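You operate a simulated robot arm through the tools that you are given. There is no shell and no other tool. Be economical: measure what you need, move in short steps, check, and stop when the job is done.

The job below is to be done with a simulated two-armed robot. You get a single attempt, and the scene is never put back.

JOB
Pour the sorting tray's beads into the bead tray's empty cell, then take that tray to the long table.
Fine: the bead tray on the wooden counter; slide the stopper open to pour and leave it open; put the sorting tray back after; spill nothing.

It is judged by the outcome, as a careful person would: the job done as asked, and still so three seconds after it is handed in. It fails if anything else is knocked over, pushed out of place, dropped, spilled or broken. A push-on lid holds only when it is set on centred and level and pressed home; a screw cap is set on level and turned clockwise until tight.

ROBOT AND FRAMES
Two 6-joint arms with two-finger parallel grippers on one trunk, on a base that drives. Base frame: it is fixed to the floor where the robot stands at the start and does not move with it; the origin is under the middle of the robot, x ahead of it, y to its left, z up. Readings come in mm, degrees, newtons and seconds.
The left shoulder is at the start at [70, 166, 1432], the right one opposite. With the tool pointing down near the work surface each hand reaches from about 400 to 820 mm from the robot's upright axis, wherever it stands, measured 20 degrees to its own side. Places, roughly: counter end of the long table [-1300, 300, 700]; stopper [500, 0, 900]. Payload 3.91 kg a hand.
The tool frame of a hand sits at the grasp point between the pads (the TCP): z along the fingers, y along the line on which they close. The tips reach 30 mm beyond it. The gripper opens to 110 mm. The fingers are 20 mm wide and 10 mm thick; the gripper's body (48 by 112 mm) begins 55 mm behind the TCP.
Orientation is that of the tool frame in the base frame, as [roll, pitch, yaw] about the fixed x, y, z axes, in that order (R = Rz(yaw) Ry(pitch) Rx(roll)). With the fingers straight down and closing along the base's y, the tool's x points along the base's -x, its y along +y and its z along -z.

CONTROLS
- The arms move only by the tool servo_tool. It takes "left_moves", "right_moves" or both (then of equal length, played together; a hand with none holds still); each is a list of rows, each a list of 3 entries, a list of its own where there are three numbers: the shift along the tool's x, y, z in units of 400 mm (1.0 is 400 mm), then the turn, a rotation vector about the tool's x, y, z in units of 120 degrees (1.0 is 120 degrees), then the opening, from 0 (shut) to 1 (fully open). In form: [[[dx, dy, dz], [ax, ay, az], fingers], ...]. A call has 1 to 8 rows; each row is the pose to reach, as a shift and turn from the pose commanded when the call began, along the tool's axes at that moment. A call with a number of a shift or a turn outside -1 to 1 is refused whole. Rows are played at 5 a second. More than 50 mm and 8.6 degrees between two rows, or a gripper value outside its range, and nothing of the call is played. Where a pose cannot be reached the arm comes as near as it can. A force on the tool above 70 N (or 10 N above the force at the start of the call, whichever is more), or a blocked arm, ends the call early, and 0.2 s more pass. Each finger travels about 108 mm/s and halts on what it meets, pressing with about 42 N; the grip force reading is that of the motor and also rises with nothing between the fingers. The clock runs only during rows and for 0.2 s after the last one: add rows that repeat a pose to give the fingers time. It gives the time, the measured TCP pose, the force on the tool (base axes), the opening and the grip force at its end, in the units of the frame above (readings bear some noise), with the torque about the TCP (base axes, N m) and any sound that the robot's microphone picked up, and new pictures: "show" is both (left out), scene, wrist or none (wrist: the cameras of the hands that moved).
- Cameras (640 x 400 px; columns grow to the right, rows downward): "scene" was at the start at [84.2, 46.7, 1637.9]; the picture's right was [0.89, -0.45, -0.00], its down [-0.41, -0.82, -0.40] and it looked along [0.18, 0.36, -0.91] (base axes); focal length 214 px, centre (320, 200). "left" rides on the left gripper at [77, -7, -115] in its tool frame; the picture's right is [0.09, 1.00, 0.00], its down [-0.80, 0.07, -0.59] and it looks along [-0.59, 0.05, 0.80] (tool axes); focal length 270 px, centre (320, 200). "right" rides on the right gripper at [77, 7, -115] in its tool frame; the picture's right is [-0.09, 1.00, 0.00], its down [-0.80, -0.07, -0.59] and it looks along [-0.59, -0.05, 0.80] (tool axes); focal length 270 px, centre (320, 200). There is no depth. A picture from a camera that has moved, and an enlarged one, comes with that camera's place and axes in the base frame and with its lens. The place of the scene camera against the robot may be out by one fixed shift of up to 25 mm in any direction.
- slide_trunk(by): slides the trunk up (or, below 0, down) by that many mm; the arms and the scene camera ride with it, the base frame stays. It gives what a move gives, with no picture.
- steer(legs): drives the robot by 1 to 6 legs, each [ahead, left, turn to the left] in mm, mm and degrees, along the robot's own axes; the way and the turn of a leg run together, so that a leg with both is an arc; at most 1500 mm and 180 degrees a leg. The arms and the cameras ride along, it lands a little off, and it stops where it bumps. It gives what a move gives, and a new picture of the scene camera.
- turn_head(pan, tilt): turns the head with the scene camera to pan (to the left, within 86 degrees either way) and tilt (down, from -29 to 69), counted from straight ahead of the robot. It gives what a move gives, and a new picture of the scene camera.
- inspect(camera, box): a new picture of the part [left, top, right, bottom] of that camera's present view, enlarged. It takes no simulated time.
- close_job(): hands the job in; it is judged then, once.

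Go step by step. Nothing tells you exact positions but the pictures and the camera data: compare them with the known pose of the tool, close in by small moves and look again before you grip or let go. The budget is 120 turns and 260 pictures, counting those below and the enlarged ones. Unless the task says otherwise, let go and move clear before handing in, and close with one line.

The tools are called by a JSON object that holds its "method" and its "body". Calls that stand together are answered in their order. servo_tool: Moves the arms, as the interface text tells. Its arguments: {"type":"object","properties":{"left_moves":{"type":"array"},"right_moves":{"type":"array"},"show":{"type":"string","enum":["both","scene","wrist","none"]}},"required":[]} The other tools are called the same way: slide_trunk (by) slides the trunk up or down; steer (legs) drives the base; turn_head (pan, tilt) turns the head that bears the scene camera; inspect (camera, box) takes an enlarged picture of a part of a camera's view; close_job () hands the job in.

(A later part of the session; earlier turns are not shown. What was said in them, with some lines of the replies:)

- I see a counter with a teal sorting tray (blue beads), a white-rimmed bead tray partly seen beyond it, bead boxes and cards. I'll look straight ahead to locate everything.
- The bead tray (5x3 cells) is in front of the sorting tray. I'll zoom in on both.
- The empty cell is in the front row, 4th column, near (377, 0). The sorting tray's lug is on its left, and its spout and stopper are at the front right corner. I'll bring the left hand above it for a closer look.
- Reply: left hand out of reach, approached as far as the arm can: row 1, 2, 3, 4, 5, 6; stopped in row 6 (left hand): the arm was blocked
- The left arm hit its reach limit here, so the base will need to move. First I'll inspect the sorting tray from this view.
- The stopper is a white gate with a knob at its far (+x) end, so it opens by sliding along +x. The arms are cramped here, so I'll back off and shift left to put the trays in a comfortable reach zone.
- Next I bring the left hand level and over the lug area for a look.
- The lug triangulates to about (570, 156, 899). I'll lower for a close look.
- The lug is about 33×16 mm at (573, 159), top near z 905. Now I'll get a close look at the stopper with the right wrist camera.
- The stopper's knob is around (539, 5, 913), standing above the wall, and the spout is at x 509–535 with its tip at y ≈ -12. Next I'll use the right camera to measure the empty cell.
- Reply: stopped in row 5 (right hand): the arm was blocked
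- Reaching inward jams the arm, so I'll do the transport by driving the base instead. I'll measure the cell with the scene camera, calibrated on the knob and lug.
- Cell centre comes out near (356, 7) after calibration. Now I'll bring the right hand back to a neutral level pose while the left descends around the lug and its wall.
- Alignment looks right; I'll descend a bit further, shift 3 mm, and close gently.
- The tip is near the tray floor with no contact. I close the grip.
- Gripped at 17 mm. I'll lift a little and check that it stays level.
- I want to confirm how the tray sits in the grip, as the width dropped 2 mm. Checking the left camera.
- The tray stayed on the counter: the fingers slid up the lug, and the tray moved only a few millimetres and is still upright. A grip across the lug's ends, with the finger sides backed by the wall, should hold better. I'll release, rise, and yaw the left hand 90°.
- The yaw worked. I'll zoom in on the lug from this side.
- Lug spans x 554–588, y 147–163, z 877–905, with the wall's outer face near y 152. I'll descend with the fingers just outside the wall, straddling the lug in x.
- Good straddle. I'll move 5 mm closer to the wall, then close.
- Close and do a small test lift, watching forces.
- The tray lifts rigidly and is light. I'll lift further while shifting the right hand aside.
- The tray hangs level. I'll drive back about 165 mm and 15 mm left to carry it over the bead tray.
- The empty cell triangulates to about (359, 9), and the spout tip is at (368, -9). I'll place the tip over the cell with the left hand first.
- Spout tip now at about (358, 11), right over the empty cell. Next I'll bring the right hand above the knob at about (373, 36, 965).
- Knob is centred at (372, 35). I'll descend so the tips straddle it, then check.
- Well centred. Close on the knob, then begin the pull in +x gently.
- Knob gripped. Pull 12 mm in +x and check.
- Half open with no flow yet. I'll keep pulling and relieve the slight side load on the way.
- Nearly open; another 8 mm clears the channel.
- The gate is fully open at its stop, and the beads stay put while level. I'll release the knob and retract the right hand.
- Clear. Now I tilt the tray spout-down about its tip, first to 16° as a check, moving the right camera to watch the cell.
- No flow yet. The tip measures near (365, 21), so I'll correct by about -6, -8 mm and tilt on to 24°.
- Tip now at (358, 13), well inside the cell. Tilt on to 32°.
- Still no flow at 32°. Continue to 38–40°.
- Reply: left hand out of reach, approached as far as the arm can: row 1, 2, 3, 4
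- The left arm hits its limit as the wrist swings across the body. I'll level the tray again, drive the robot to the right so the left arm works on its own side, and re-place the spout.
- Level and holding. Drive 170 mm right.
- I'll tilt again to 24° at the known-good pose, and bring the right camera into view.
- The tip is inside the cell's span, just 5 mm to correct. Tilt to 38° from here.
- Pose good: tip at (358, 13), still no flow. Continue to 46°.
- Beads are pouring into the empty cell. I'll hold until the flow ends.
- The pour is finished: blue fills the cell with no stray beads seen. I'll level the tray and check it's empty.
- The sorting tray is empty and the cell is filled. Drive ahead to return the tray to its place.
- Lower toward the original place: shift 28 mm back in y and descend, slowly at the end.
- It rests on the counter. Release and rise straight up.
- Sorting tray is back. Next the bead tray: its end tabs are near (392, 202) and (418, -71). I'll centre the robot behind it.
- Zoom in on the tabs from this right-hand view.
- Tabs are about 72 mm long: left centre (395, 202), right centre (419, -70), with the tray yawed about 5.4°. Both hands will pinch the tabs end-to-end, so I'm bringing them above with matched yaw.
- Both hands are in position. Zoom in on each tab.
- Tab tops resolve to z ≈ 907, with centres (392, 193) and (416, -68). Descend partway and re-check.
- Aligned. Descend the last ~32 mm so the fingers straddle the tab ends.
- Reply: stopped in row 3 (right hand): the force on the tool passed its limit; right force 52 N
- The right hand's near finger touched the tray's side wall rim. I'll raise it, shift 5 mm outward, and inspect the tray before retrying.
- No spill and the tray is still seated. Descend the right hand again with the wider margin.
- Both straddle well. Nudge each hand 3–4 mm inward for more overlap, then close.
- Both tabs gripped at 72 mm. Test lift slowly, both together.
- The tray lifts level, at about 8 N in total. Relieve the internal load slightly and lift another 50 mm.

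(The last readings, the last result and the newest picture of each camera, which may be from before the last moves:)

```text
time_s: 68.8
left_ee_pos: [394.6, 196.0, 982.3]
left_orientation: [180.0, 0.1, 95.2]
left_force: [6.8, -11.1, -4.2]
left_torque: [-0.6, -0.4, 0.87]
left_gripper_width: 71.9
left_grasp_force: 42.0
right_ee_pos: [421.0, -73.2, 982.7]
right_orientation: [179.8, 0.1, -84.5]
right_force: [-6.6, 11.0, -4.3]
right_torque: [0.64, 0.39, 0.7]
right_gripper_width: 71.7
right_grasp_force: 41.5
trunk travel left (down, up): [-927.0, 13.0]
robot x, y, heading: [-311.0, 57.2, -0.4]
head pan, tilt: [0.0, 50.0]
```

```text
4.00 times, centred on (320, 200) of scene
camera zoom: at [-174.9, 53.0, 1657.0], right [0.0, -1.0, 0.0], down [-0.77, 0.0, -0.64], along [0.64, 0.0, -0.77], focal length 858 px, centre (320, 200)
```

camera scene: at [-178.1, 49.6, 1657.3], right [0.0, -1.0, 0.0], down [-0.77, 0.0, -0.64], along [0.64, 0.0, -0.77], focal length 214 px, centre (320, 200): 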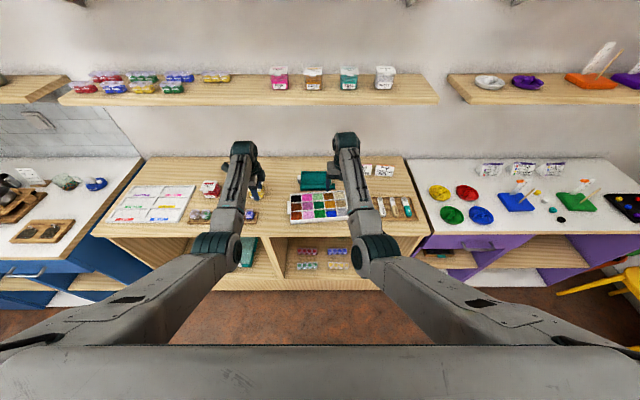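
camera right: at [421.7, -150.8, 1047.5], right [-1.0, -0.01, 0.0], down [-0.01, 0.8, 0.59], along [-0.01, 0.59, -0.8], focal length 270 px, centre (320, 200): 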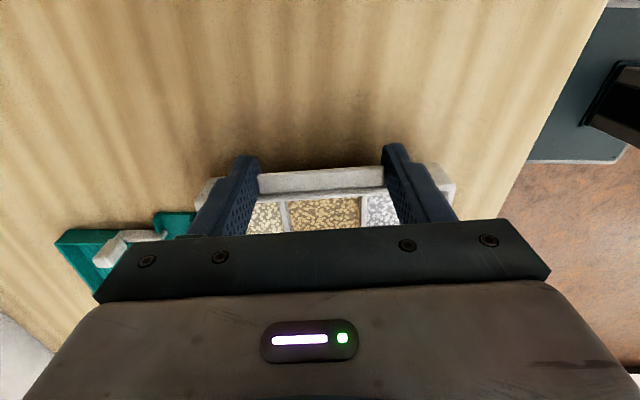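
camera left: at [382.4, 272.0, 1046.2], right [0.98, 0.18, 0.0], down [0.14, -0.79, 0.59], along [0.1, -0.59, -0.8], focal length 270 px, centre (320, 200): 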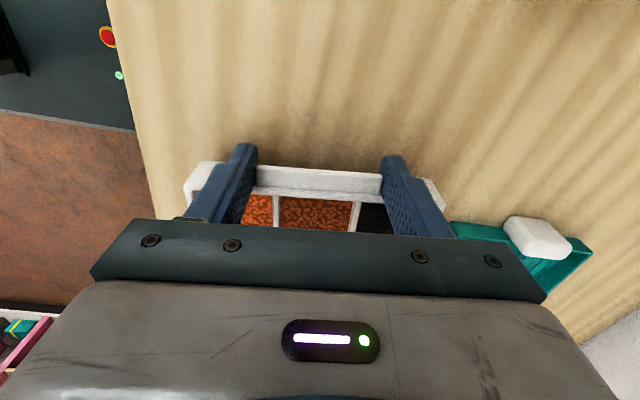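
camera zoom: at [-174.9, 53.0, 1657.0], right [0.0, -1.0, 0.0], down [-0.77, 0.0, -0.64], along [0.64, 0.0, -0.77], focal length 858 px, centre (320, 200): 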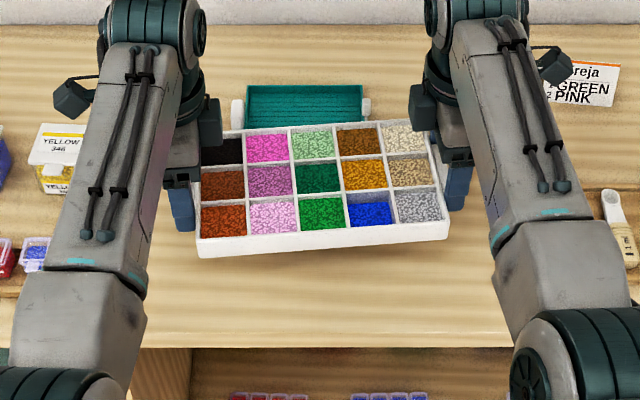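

Small over-correction; trim it, then back away from the counter and look for the long table.

{"method": "servo_tool", "body": {"left_moves": [[[-0.0017, 0.0012, 0], [0, 0, 0], 0.4], [[-0.0017, 0.0012, 0], [0, 0, 0], 0.4]], "right_moves": [[[-0.0017, 0.0012, 0], [0, 0, 0], 0.4], [[-0.0017, 0.0012, 0], [0, 0, 0], 0.4]], "show": "none"}}

{"method": "turn_head", "body": {"pan": 86, "tilt": 30}}

{"method": "turn_head", "body": {"pan": -86, "tilt": 30}}

```text
time_s: 69.4
left_ee_pos: [393.5, 197.1, 982.6]
left_orientation: [-179.9, 0.1, 95.2]
left_force: [0.6, -9.2, -0.2]
left_torque: [-1.01, -0.55, -0.47]
left_gripper_width: 71.3
left_grasp_force: 42.1
right_ee_pos: [421.7, -75.2, 983.0]
right_orientation: [179.8, 0.0, -84.5]
right_force: [-0.4, 7.9, -7.3]
right_torque: [0.0, 0.47, 0.38]
right_gripper_width: 71.9
right_grasp_force: 41.4
trunk travel left (down, up): [-927.0, 13.0]
robot x, y, heading: [-307.8, 59.5, -0.4]
head pan, tilt: [0.0, 50.0]
```

```text
time_s: 71.0
left_ee_pos: [395.6, 197.2, 981.7]
left_orientation: [-179.9, 0.1, 95.2]
left_force: [-3.7, -6.5, 3.6]
left_torque: [-0.96, 0.21, -0.58]
left_gripper_width: 71.5
left_grasp_force: 41.6
right_ee_pos: [422.2, -74.7, 982.8]
right_orientation: [179.8, -0.1, -84.5]
right_force: [2.8, 6.0, -11.6]
right_torque: [-0.92, -0.38, -0.48]
right_gripper_width: 71.7
right_grasp_force: 41.4
trunk travel left (down, up): [-927.0, 13.0]
robot x, y, heading: [-313.1, 60.8, -0.1]
head pan, tilt: [85.9, 30.0]
camera scene: at [-245.3, 143.4, 1686.6], right [1.0, -0.07, 0.0], down [-0.04, -0.5, -0.87], along [0.06, 0.86, -0.5], focal length 214 px, centre (320, 200)
```

scene: 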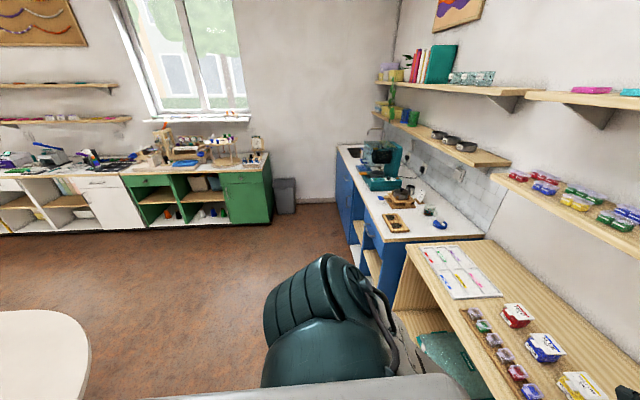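

```text
time_s: 73.6
left_ee_pos: [395.0, 196.8, 981.3]
left_orientation: [-179.9, 0.1, 95.3]
left_force: [1.1, -2.2, -4.0]
left_torque: [-0.02, -0.06, 0.22]
left_gripper_width: 71.8
left_grasp_force: 41.7
right_ee_pos: [421.6, -74.2, 982.7]
right_orientation: [179.9, 0.0, -84.4]
right_force: [-0.4, 2.6, -3.7]
right_torque: [-0.01, 0.06, -0.1]
right_gripper_width: 71.7
right_grasp_force: 42.3
trunk travel left (down, up): [-927.0, 13.0]
robot x, y, heading: [-312.5, 58.4, -0.2]
head pan, tilt: [-85.9, 30.0]
camera scene: at [-245.7, -37.1, 1686.7], right [-1.0, -0.07, 0.0], down [-0.04, 0.5, -0.87], along [0.06, -0.86, -0.5], focal length 214 px, centre (320, 200)
```

scene: 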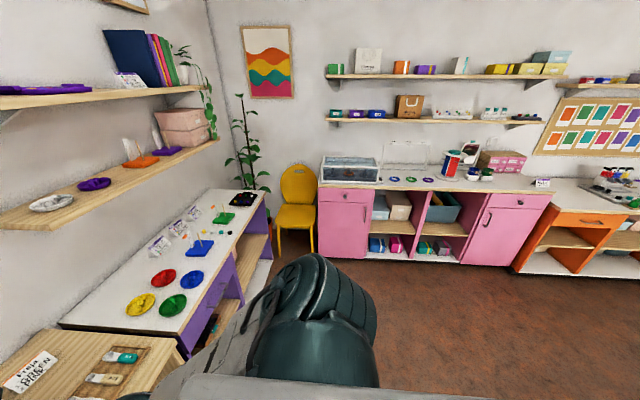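

The table's near-left corner is around (-1166, 681), and the table extends behind me. I'll back off 290 mm, then turn left 90° with a clear sweep, looking left.

{"method": "steer", "body": {"legs": [[-290, 0, 0]]}}

{"method": "turn_head", "body": {"pan": 75, "tilt": 35}}

{"method": "steer", "body": {"legs": [[0, 0, 45]]}}

```text
time_s: 75.6
left_ee_pos: [105.0, 197.9, 980.3]
left_orientation: [-179.8, 0.0, 95.3]
left_force: [1.6, 0.0, -8.7]
left_torque: [0.44, -0.04, 0.24]
left_gripper_width: 71.6
left_grasp_force: 42.6
right_ee_pos: [130.0, -74.1, 981.9]
right_orientation: [179.8, 0.0, -84.5]
right_force: [-2.1, 0.7, -1.4]
right_torque: [0.38, 0.13, 0.3]
right_gripper_width: 71.7
right_grasp_force: 42.2
trunk travel left (down, up): [-927.0, 13.0]
robot x, y, heading: [-602.6, 61.8, -0.2]
head pan, tilt: [-85.9, 30.0]
camera scene: at [-535.3, -36.5, 1686.5], right [-1.0, -0.07, 0.0], down [-0.04, 0.5, -0.87], along [0.06, -0.86, -0.5], focal length 214 px, centre (320, 200)
```

scene: 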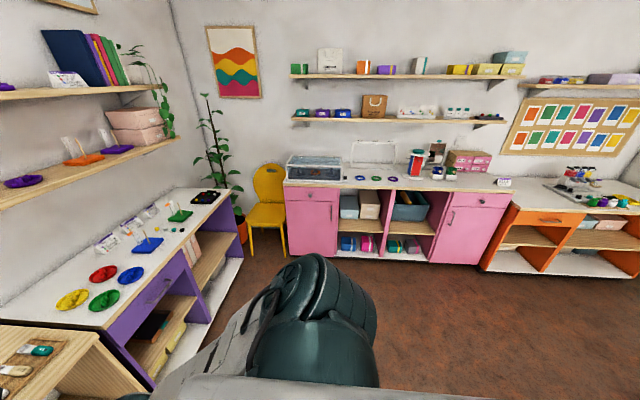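

```text
time_s: 78.1
left_ee_pos: [103.3, 197.3, 981.9]
left_orientation: [-179.8, 0.0, 95.2]
left_force: [1.0, -1.2, -4.4]
left_torque: [0.09, 0.03, 0.08]
left_gripper_width: 71.9
left_grasp_force: 41.4
right_ee_pos: [128.8, -74.7, 982.9]
right_orientation: [179.8, -0.1, -84.6]
right_force: [0.4, -0.2, -3.8]
right_torque: [-0.04, -0.01, -0.03]
right_gripper_width: 71.7
right_grasp_force: 41.9
trunk travel left (down, up): [-927.0, 13.0]
robot x, y, heading: [-603.3, 61.7, 0.1]
head pan, tilt: [75.0, 35.0]
camera scene: at [-521.5, 138.8, 1678.8], right [0.97, -0.26, 0.0], down [-0.15, -0.55, -0.82], along [0.21, 0.79, -0.57], focal length 214 px, centre (320, 200)
```

scene: 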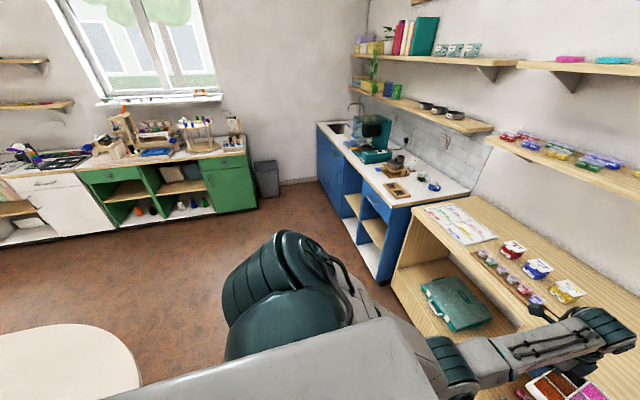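

```text
time_s: 80.5
left_ee_pos: [-195.5, 652.3, 982.2]
left_orientation: [-180.0, 0.0, 139.6]
left_force: [0.7, 0.0, -4.0]
left_torque: [-0.1, 0.09, 0.12]
left_gripper_width: 71.6
left_grasp_force: 41.4
right_ee_pos: [12.8, 477.5, 982.6]
right_orientation: [179.9, 0.1, -40.0]
right_force: [-0.9, -0.7, -4.2]
right_torque: [0.07, -0.13, 0.04]
right_gripper_width: 71.8
right_grasp_force: 42.0
trunk travel left (down, up): [-927.0, 13.0]
robot x, y, heading: [-602.2, 60.7, 44.3]
head pan, tilt: [75.0, 35.0]
camera scene: at [-602.1, 166.6, 1678.9], right [0.87, 0.49, 0.0], down [0.28, -0.5, -0.82], along [-0.4, 0.71, -0.57], focal length 214 px, centre (320, 200)
```

scene: 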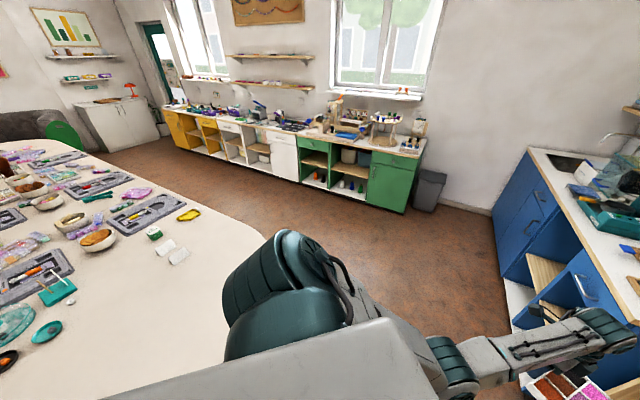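

The long table's near end is clear, with low items farther along. Continue turning.

{"method": "steer", "body": {"legs": [[0, 0, 45]]}}

{"method": "steer", "body": {"legs": [[0, 0, 45]]}}

```text
time_s: 83.0
left_ee_pos: [-738.2, 767.6, 981.5]
left_orientation: [-179.9, 0.0, -174.9]
left_force: [1.0, 0.0, -3.8]
left_torque: [-0.13, 0.06, 0.15]
left_gripper_width: 71.7
left_grasp_force: 42.0
right_ee_pos: [-467.7, 793.5, 983.0]
right_orientation: [179.9, -0.1, 5.4]
right_force: [0.2, -0.9, -4.5]
right_torque: [0.12, -0.06, 0.05]
right_gripper_width: 71.5
right_grasp_force: 41.6
trunk travel left (down, up): [-927.0, 13.0]
robot x, y, heading: [-606.5, 58.6, 89.8]
head pan, tilt: [75.0, 35.0]
camera scene: at [-680.8, 129.4, 1678.9], right [0.26, 0.96, 0.0], down [0.55, -0.15, -0.82], along [-0.79, 0.22, -0.57], focal length 214 px, centre (320, 200)
```

scene: 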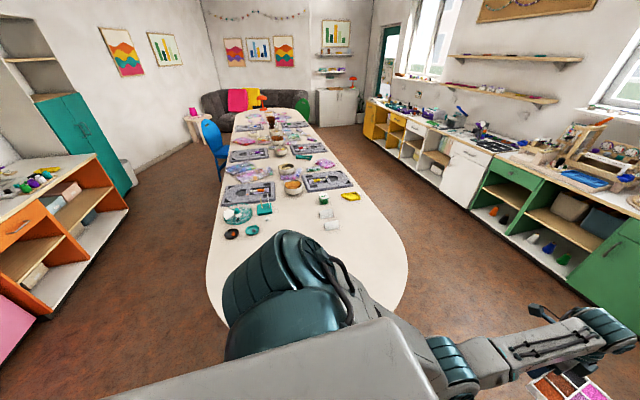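

```text
time_s: 85.4
left_ee_pos: [-1198.7, 466.3, 981.9]
left_orientation: [-180.0, 0.0, -130.0]
left_force: [0.2, 1.5, -4.0]
left_torque: [-0.13, -0.08, 0.16]
left_gripper_width: 71.6
left_grasp_force: 41.9
right_ee_pos: [-1023.2, 676.7, 982.5]
right_orientation: [179.8, 0.0, 50.3]
right_force: [0.2, -1.8, -5.0]
right_torque: [0.11, 0.04, 0.03]
right_gripper_width: 71.7
right_grasp_force: 42.1
trunk travel left (down, up): [-927.0, 13.0]
robot x, y, heading: [-603.6, 62.1, 134.4]
head pan, tilt: [75.0, 35.0]
camera scene: at [-709.6, 48.2, 1678.9], right [-0.49, 0.87, 0.0], down [0.5, 0.28, -0.82], along [-0.71, -0.41, -0.57], focal length 214 px, centre (320, 200)
```

scene: 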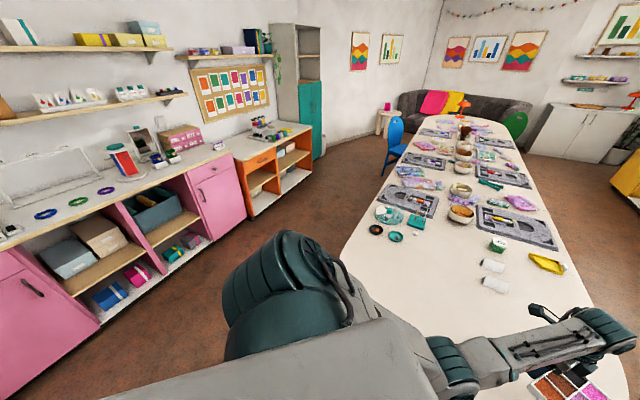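

Finish the turn to face the table, shift to its centreline, and look down at it.

{"method": "steer", "body": {"legs": [[0, 0, 45.5], [0, -230, 0]]}}

{"method": "turn_head", "body": {"pan": 0, "tilt": 45}}

```text
time_s: 89.3
left_ee_pos: [-1313.3, 131.5, 981.2]
left_orientation: [-179.9, 0.2, -83.5]
left_force: [0.8, 0.7, -2.9]
left_torque: [0.08, 0.34, -0.13]
left_gripper_width: 71.5
left_grasp_force: 42.3
right_ee_pos: [-1345.2, 402.2, 982.5]
right_orientation: [179.9, -0.1, 96.9]
right_force: [-0.6, -0.8, -4.6]
right_torque: [0.1, -0.3, -0.25]
right_gripper_width: 71.5
right_grasp_force: 42.0
trunk travel left (down, up): [-927.0, 13.0]
robot x, y, heading: [-608.9, 286.2, -178.7]
head pan, tilt: [75.0, 35.0]
camera scene: at [-675.7, 191.0, 1678.6], right [-0.97, 0.24, 0.0], down [0.14, 0.56, -0.82], along [-0.19, -0.79, -0.58], focal length 214 px, centre (320, 200)
```

scene: 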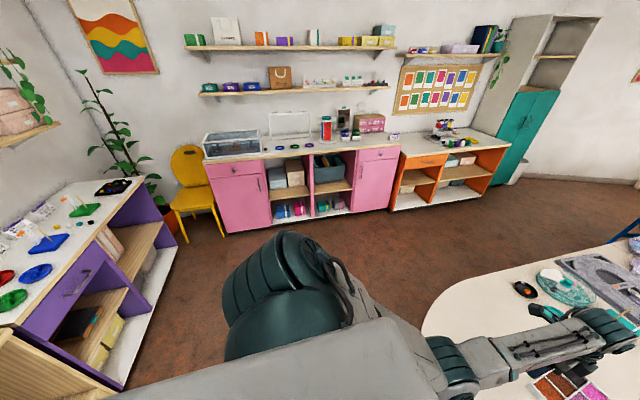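

```text
time_s: 90.8
left_ee_pos: [-1313.0, 135.2, 981.4]
left_orientation: [-180.0, 0.0, -83.4]
left_force: [-0.1, -0.6, -3.9]
left_torque: [-0.06, 0.01, 0.12]
left_gripper_width: 71.5
left_grasp_force: 42.0
right_ee_pos: [-1345.6, 405.4, 982.9]
right_orientation: [179.9, 0.0, 96.9]
right_force: [1.7, -0.3, -4.3]
right_torque: [0.04, -0.01, 0.05]
right_gripper_width: 71.7
right_grasp_force: 42.2
trunk travel left (down, up): [-927.0, 13.0]
robot x, y, heading: [-608.9, 287.1, -178.7]
head pan, tilt: [0.0, 45.0]
camera scene: at [-736.1, 279.3, 1663.9], right [-0.02, 1.0, 0.0], down [0.71, 0.02, -0.71], along [-0.71, -0.02, -0.71], focal length 214 px, centre (320, 200)
```

scene: 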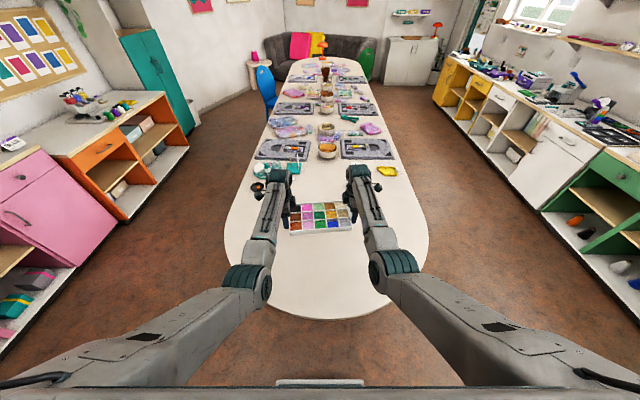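

The tray is over the table end. Zoom in to see which items are close by.

{"method": "inspect", "body": {"camera": "scene", "box": [210, 140, 450, 290]}}

{"method": "inspect", "body": {"camera": "left", "box": [0, 0, 640, 400]}}

{"method": "inspect", "body": {"camera": "right", "box": [0, 0, 640, 400]}}

```text
2.67 times, centred on (330, 215) of scene
camera zoom: at [-736.1, 279.3, 1663.9], right [-0.02, 1.0, 0.0], down [0.71, 0.02, -0.71], along [-0.71, -0.02, -0.71], focal length 572 px, centre (293, 160)
```

zoom: 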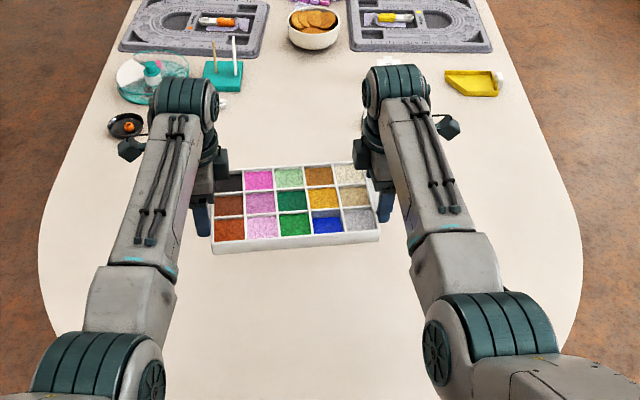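

```text
1.00 times, centred on (320, 200) of left (not enlarged: the box is as wide or as high as the picture)
camera zoom: at [-1296.5, 58.3, 1095.6], right [-0.98, -0.2, 0.0], down [-0.16, 0.79, 0.59], along [-0.12, 0.58, -0.8], focal length 270 px, centre (320, 200)
```

zoom: 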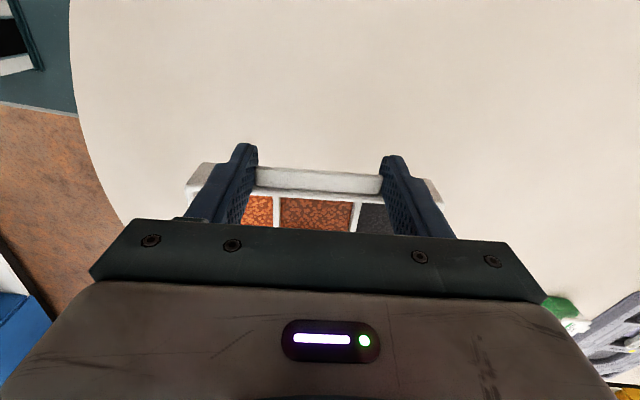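

```text
1.00 times, centred on (320, 200) of right (not enlarged: the box is as wide or as high as the picture)
camera zoom: at [-1346.9, 483.6, 1096.8], right [1.0, 0.03, 0.0], down [0.02, -0.8, 0.59], along [0.02, -0.59, -0.8], focal length 270 px, centre (320, 200)
```

zoom: 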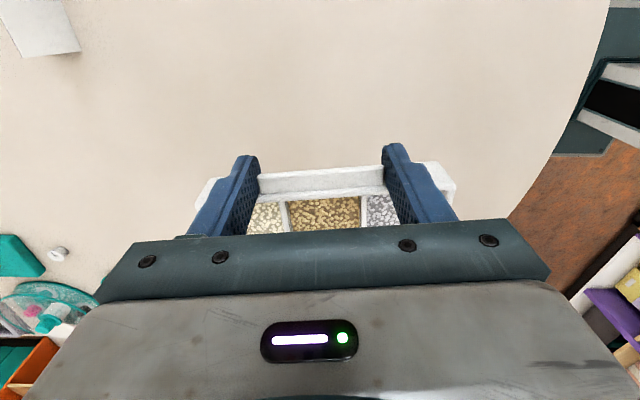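

The space around is clear. Lower the trunk in steps toward the table top (~700).

{"method": "slide_trunk", "body": {"by": -170}}

{"method": "inspect", "body": {"camera": "left", "box": [0, 0, 640, 400]}}

{"method": "inspect", "body": {"camera": "scene", "box": [210, 140, 450, 290]}}

```text
time_s: 92.7
left_ee_pos: [-1313.0, 134.5, 812.1]
left_orientation: [-179.8, 0.0, -83.4]
left_force: [0.0, 0.1, -3.4]
left_torque: [0.01, 0.0, 0.06]
left_gripper_width: 71.5
left_grasp_force: 41.4
right_ee_pos: [-1344.4, 404.5, 812.3]
right_orientation: [179.8, 0.0, 96.8]
right_force: [-0.8, -0.9, -4.2]
right_torque: [0.05, -0.02, -0.03]
right_gripper_width: 71.6
right_grasp_force: 41.8
trunk travel left (down, up): [-757.0, 183.0]
robot x, y, heading: [-611.8, 287.6, -178.8]
head pan, tilt: [0.0, 45.0]
```

```text
1.00 times, centred on (320, 200) of left (not enlarged: the box is as wide or as high as the picture)
camera zoom: at [-1296.1, 57.9, 925.7], right [-0.98, -0.2, 0.0], down [-0.16, 0.79, 0.59], along [-0.12, 0.58, -0.8], focal length 270 px, centre (320, 200)
```

zoom: 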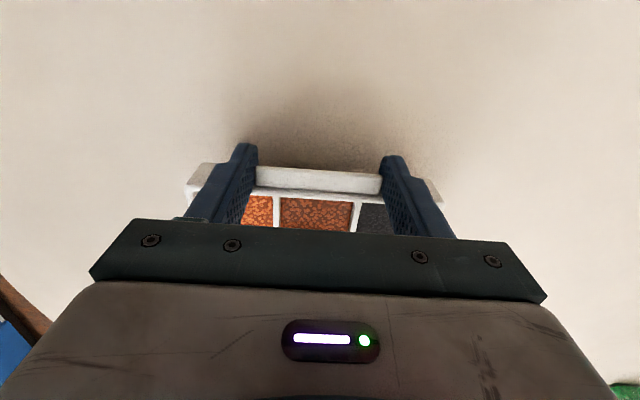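

```text
2.67 times, centred on (330, 215) of scene
camera zoom: at [-735.5, 278.8, 1494.0], right [-0.02, 1.0, 0.0], down [0.71, 0.02, -0.71], along [-0.71, -0.02, -0.71], focal length 572 px, centre (293, 160)
```

zoom: 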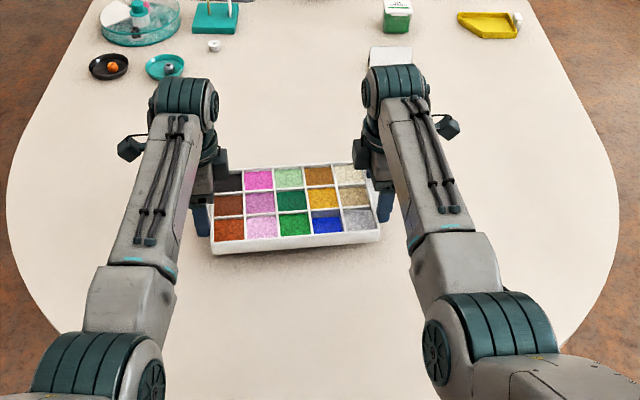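

Still above the table with a soft shadow. Lower 30 mm more, then in small steps.

{"method": "slide_trunk", "body": {"by": -30}}

{"method": "inspect", "body": {"camera": "left", "box": [160, 60, 480, 260]}}

{"method": "inspect", "body": {"camera": "scene", "box": [270, 190, 380, 260]}}

```text
time_s: 93.4
left_ee_pos: [-1311.0, 133.5, 783.2]
left_orientation: [-179.9, 0.0, -83.4]
left_force: [-0.2, 0.7, -3.7]
left_torque: [-0.03, 0.02, 0.05]
left_gripper_width: 71.6
left_grasp_force: 41.8
right_ee_pos: [-1343.4, 405.3, 783.3]
right_orientation: [179.9, 0.0, 97.0]
right_force: [-0.2, -0.7, -4.2]
right_torque: [0.05, 0.06, -0.03]
right_gripper_width: 71.8
right_grasp_force: 42.1
trunk travel left (down, up): [-727.0, 213.0]
robot x, y, heading: [-610.0, 289.2, -178.8]
head pan, tilt: [0.0, 45.0]
```

```text
2.00 times, centred on (320, 160) of left
camera zoom: at [-1295.8, 57.9, 895.9], right [-0.98, -0.2, 0.0], down [-0.16, 0.79, 0.59], along [-0.12, 0.58, -0.8], focal length 541 px, centre (320, 280)
```

zoom: 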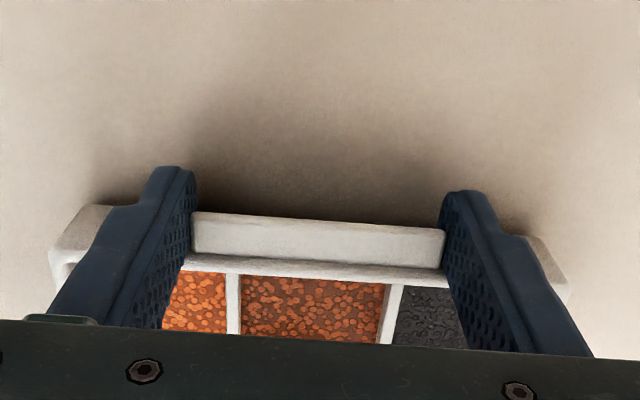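

```text
5.71 times, centred on (325, 225) of scene
camera zoom: at [-735.0, 278.8, 1464.0], right [-0.02, 1.0, 0.0], down [0.71, 0.02, -0.71], along [-0.71, -0.02, -0.71], focal length 1226 px, centre (291, 57)
```

zoom: 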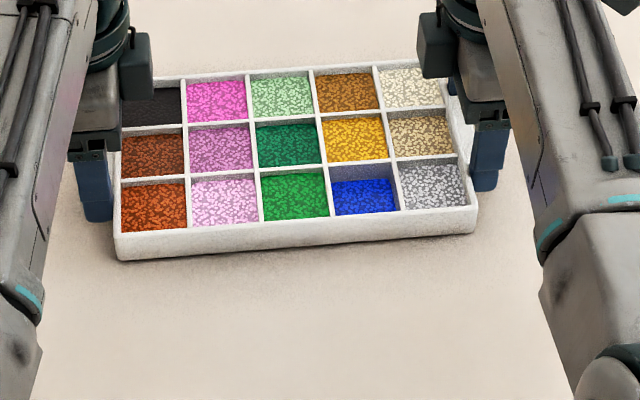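

Very close to the table. Use the arms for a fine descent of 8 mm, watching the force.

{"method": "servo_tool", "body": {"left_moves": [[[0, 0, 0.005], [0, 0, 0], 0.4], [[0, 0, 0.01], [0, 0, 0], 0.4], [[0, 0, 0.015], [0, 0, 0], 0.4], [[0, 0, 0.02], [0, 0, 0], 0.4], [[0, 0, 0.02], [0, 0, 0], 0.4]], "right_moves": [[[0, 0, 0.005], [0, 0, 0], 0.4], [[0, 0, 0.01], [0, 0, 0], 0.4], [[0, 0, 0.015], [0, 0, 0], 0.4], [[0, 0, 0.02], [0, 0, 0], 0.4], [[0, 0, 0.02], [0, 0, 0], 0.4]], "show": "none"}}

{"method": "inspect", "body": {"camera": "left", "box": [160, 60, 480, 260]}}

```text
time_s: 94.6
left_ee_pos: [-1311.9, 134.6, 778.1]
left_orientation: [179.7, 0.0, -83.4]
left_force: [-5.2, -2.7, 14.8]
left_torque: [-0.69, -0.54, -0.29]
left_gripper_width: 71.7
left_grasp_force: 42.2
right_ee_pos: [-1344.1, 406.5, 777.8]
right_orientation: [-179.8, 0.0, 96.8]
right_force: [-6.4, 2.5, 9.0]
right_torque: [-0.33, -0.75, -0.56]
right_gripper_width: 71.4
right_grasp_force: 41.8
trunk travel left (down, up): [-727.0, 213.0]
robot x, y, heading: [-612.0, 290.0, -178.8]
head pan, tilt: [0.0, 45.0]
```

```text
2.00 times, centred on (320, 160) of left
camera zoom: at [-1295.2, 58.1, 891.2], right [-0.98, -0.2, 0.0], down [-0.16, 0.79, 0.6], along [-0.12, 0.58, -0.8], focal length 541 px, centre (320, 280)
```

zoom: 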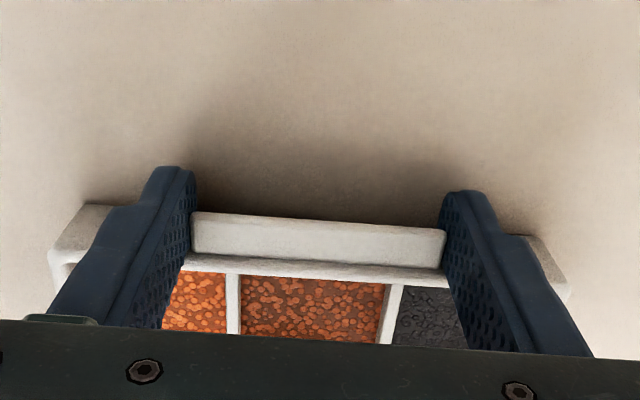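

The tray is on the table. Ease the down-pressure, then open both hands slowly.

{"method": "servo_tool", "body": {"left_moves": [[[0, 0, -0.005], [0, 0, 0], 0.4], [[0, 0, -0.005], [0, 0, 0], 0.66], [[0, 0, -0.005], [0, 0, 0], 0.75], [[0, 0, -0.005], [0, 0, 0], 0.85], [[0, 0, -0.005], [0, 0, 0], 0.85]], "right_moves": [[[0, 0, -0.005], [0, 0, 0], 0.4], [[0, 0, -0.005], [0, 0, 0], 0.66], [[0, 0, -0.005], [0, 0, 0], 0.75], [[0, 0, -0.005], [0, 0, 0], 0.85], [[0, 0, -0.005], [0, 0, 0], 0.85]], "show": "wrist"}}

```text
time_s: 95.8
left_ee_pos: [-1311.6, 135.0, 774.5]
left_orientation: [-180.0, 0.0, -83.4]
left_force: [0.1, -0.2, -0.1]
left_torque: [0.0, 0.03, 0.0]
left_gripper_width: 93.0
left_grasp_force: 0.1
right_ee_pos: [-1344.4, 405.3, 776.3]
right_orientation: [179.9, 0.0, 97.0]
right_force: [0.4, 2.0, -0.8]
right_torque: [0.08, -0.04, -0.09]
right_gripper_width: 93.3
right_grasp_force: 0.1
trunk travel left (down, up): [-727.0, 213.0]
robot x, y, heading: [-606.9, 287.7, -178.8]
head pan, tilt: [0.0, 45.0]
camera right: at [-1345.9, 483.3, 891.7], right [1.0, 0.03, 0.0], down [0.03, -0.8, 0.59], along [0.02, -0.59, -0.8], focal length 270 px, centre (320, 200)
camera left: at [-1295.3, 58.3, 889.7], right [-0.98, -0.2, 0.0], down [-0.16, 0.79, 0.59], along [-0.12, 0.58, -0.8], focal length 270 px, centre (320, 200)
```

right: 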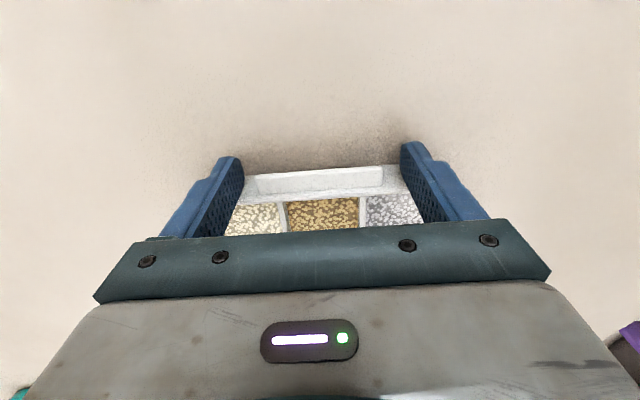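
left: 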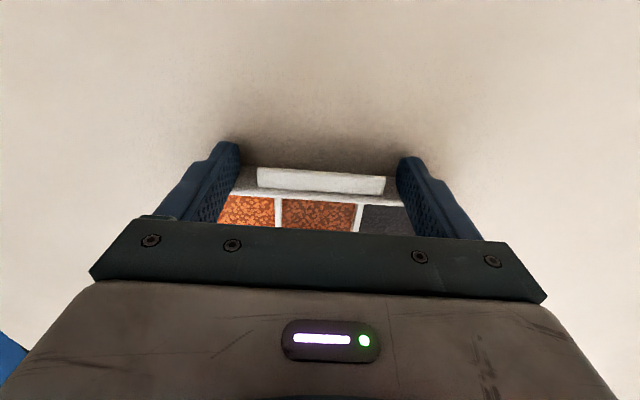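

Released cleanly. Move outward a little, then straight up.

{"method": "servo_tool", "body": {"left_moves": [[[0.015, 0, 0], [0, 0, 0], 0.85], [[0.02, 0, -0.04], [0, 0, 0], 0.85], [[0.03, 0, -0.12], [0, 0, 0], 0.85], [[0.04, 0, -0.2], [0, 0, 0], 0.85], [[0.04, 0, -0.25], [0, 0, 0], 0.85]], "right_moves": [[[0.015, 0, 0], [0, 0, 0], 0.85], [[0.02, 0, -0.04], [0, 0, 0], 0.85], [[0.03, 0, -0.12], [0, 0, 0], 0.85], [[0.04, 0, -0.2], [0, 0, 0], 0.85], [[0.04, 0, -0.25], [0, 0, 0], 0.85]], "show": "none"}}

{"method": "slide_trunk", "body": {"by": 120}}

{"method": "steer", "body": {"legs": [[200, 0, 0]]}}

```text
time_s: 97.0
left_ee_pos: [-1308.6, 120.0, 876.8]
left_orientation: [-180.0, 0.0, -83.4]
left_force: [-1.3, -0.8, -0.5]
left_torque: [0.0, -0.01, 0.03]
left_gripper_width: 93.6
left_grasp_force: 0.1
right_ee_pos: [-1347.0, 421.1, 878.5]
right_orientation: [180.0, -0.1, 96.9]
right_force: [0.3, 1.0, 0.0]
right_torque: [-0.01, 0.01, 0.0]
right_gripper_width: 93.6
right_grasp_force: 0.1
trunk travel left (down, up): [-727.0, 213.0]
robot x, y, heading: [-614.1, 289.5, -178.7]
head pan, tilt: [0.0, 45.0]
```

```text
time_s: 98.5
left_ee_pos: [-1309.8, 118.2, 997.1]
left_orientation: [-179.8, 0.0, -83.4]
left_force: [0.2, 0.2, 0.2]
left_torque: [-0.06, 0.02, 0.05]
left_gripper_width: 93.7
left_grasp_force: 0.1
right_ee_pos: [-1347.0, 420.3, 998.6]
right_orientation: [-179.9, 0.0, 96.9]
right_force: [-0.3, 0.5, 0.7]
right_torque: [0.03, 0.01, -0.01]
right_gripper_width: 93.4
right_grasp_force: 0.0
trunk travel left (down, up): [-847.0, 93.0]
robot x, y, heading: [-609.2, 286.3, -178.7]
head pan, tilt: [0.0, 45.0]
```

```text
time_s: 100.1
left_ee_pos: [-1507.3, 114.0, 999.7]
left_orientation: [179.8, 0.0, -83.3]
left_force: [1.3, 0.1, 0.9]
left_torque: [0.03, -0.01, 0.0]
left_gripper_width: 93.3
left_grasp_force: 0.0
right_ee_pos: [-1543.2, 415.4, 1000.2]
right_orientation: [-179.9, 0.0, 97.0]
right_force: [0.3, 0.3, -0.8]
right_torque: [0.01, 0.01, 0.0]
right_gripper_width: 93.5
right_grasp_force: 0.1
trunk travel left (down, up): [-847.0, 93.0]
robot x, y, heading: [-809.5, 281.2, -178.6]
head pan, tilt: [0.0, 45.0]
camera scene: at [-930.6, 274.4, 1584.5], right [-0.02, 1.0, 0.0], down [0.71, 0.02, -0.71], along [-0.71, -0.02, -0.71], focal length 214 px, centre (320, 200)
```

scene: 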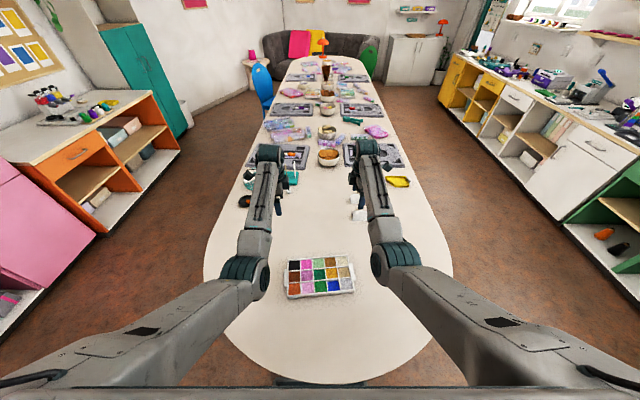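

I drove ahead when I meant to back off, but nothing was touched: the hands are high and no force shows. Now back away and check.

{"method": "steer", "body": {"legs": [[-400, 0, 0]]}}

{"method": "inspect", "body": {"camera": "scene", "box": [220, 120, 440, 258]}}

```text
time_s: 102.6
left_ee_pos: [-1112.5, 121.3, 994.7]
left_orientation: [-179.9, 0.0, -83.1]
left_force: [-0.5, 0.5, 0.2]
left_torque: [-0.04, -0.01, 0.03]
left_gripper_width: 93.5
left_grasp_force: 0.0
right_ee_pos: [-1151.8, 422.6, 997.3]
right_orientation: [179.9, 0.0, 97.2]
right_force: [1.1, 0.5, 0.6]
right_torque: [-0.03, -0.06, 0.0]
right_gripper_width: 93.4
right_grasp_force: 0.1
trunk travel left (down, up): [-847.0, 93.0]
robot x, y, heading: [-414.1, 293.6, -178.4]
head pan, tilt: [0.0, 45.0]
camera scene: at [-540.1, 283.4, 1583.9], right [-0.03, 1.0, 0.0], down [0.71, 0.02, -0.71], along [-0.71, -0.02, -0.71], focal length 214 px, centre (320, 200)
```

scene: 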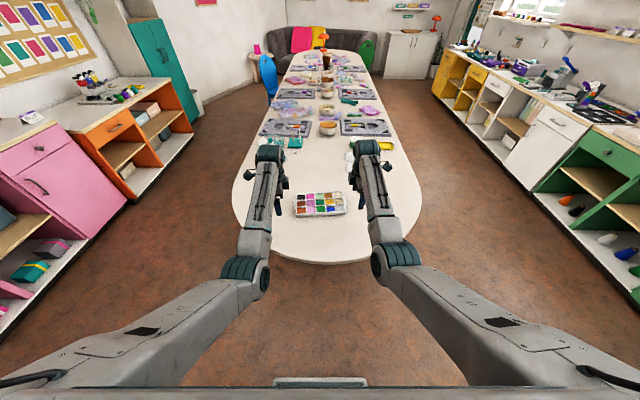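

```text
2.90 times, centred on (330, 189) of scene
camera zoom: at [-540.1, 283.4, 1583.9], right [-0.03, 1.0, 0.0], down [0.71, 0.02, -0.71], along [-0.71, -0.02, -0.71], focal length 622 px, centre (291, 232)
```

zoom: 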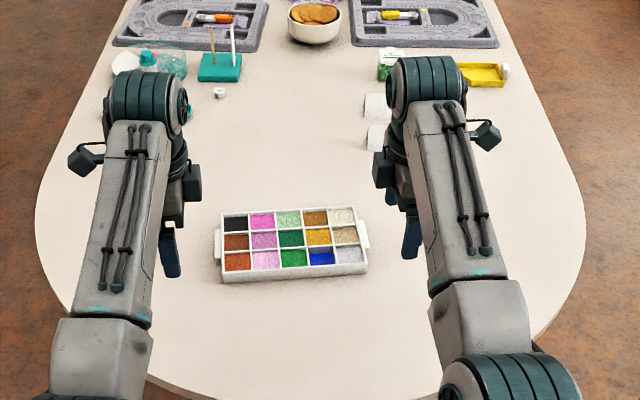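

The bead tray sits flat on the long table with all cells intact and the blue beads in the former empty cell. The hands are clear, the sorting tray is back in its place with its stopper open, and I saw nothing spilled.

{"method": "close_job", "body": {}}

```text
The job is handed in.
```

I poured the sorting tray's blue beads into the bead tray's empty cell and set the bead tray on the long table, with no spills seen. The sorting tray is back in its place with the stopper left open.
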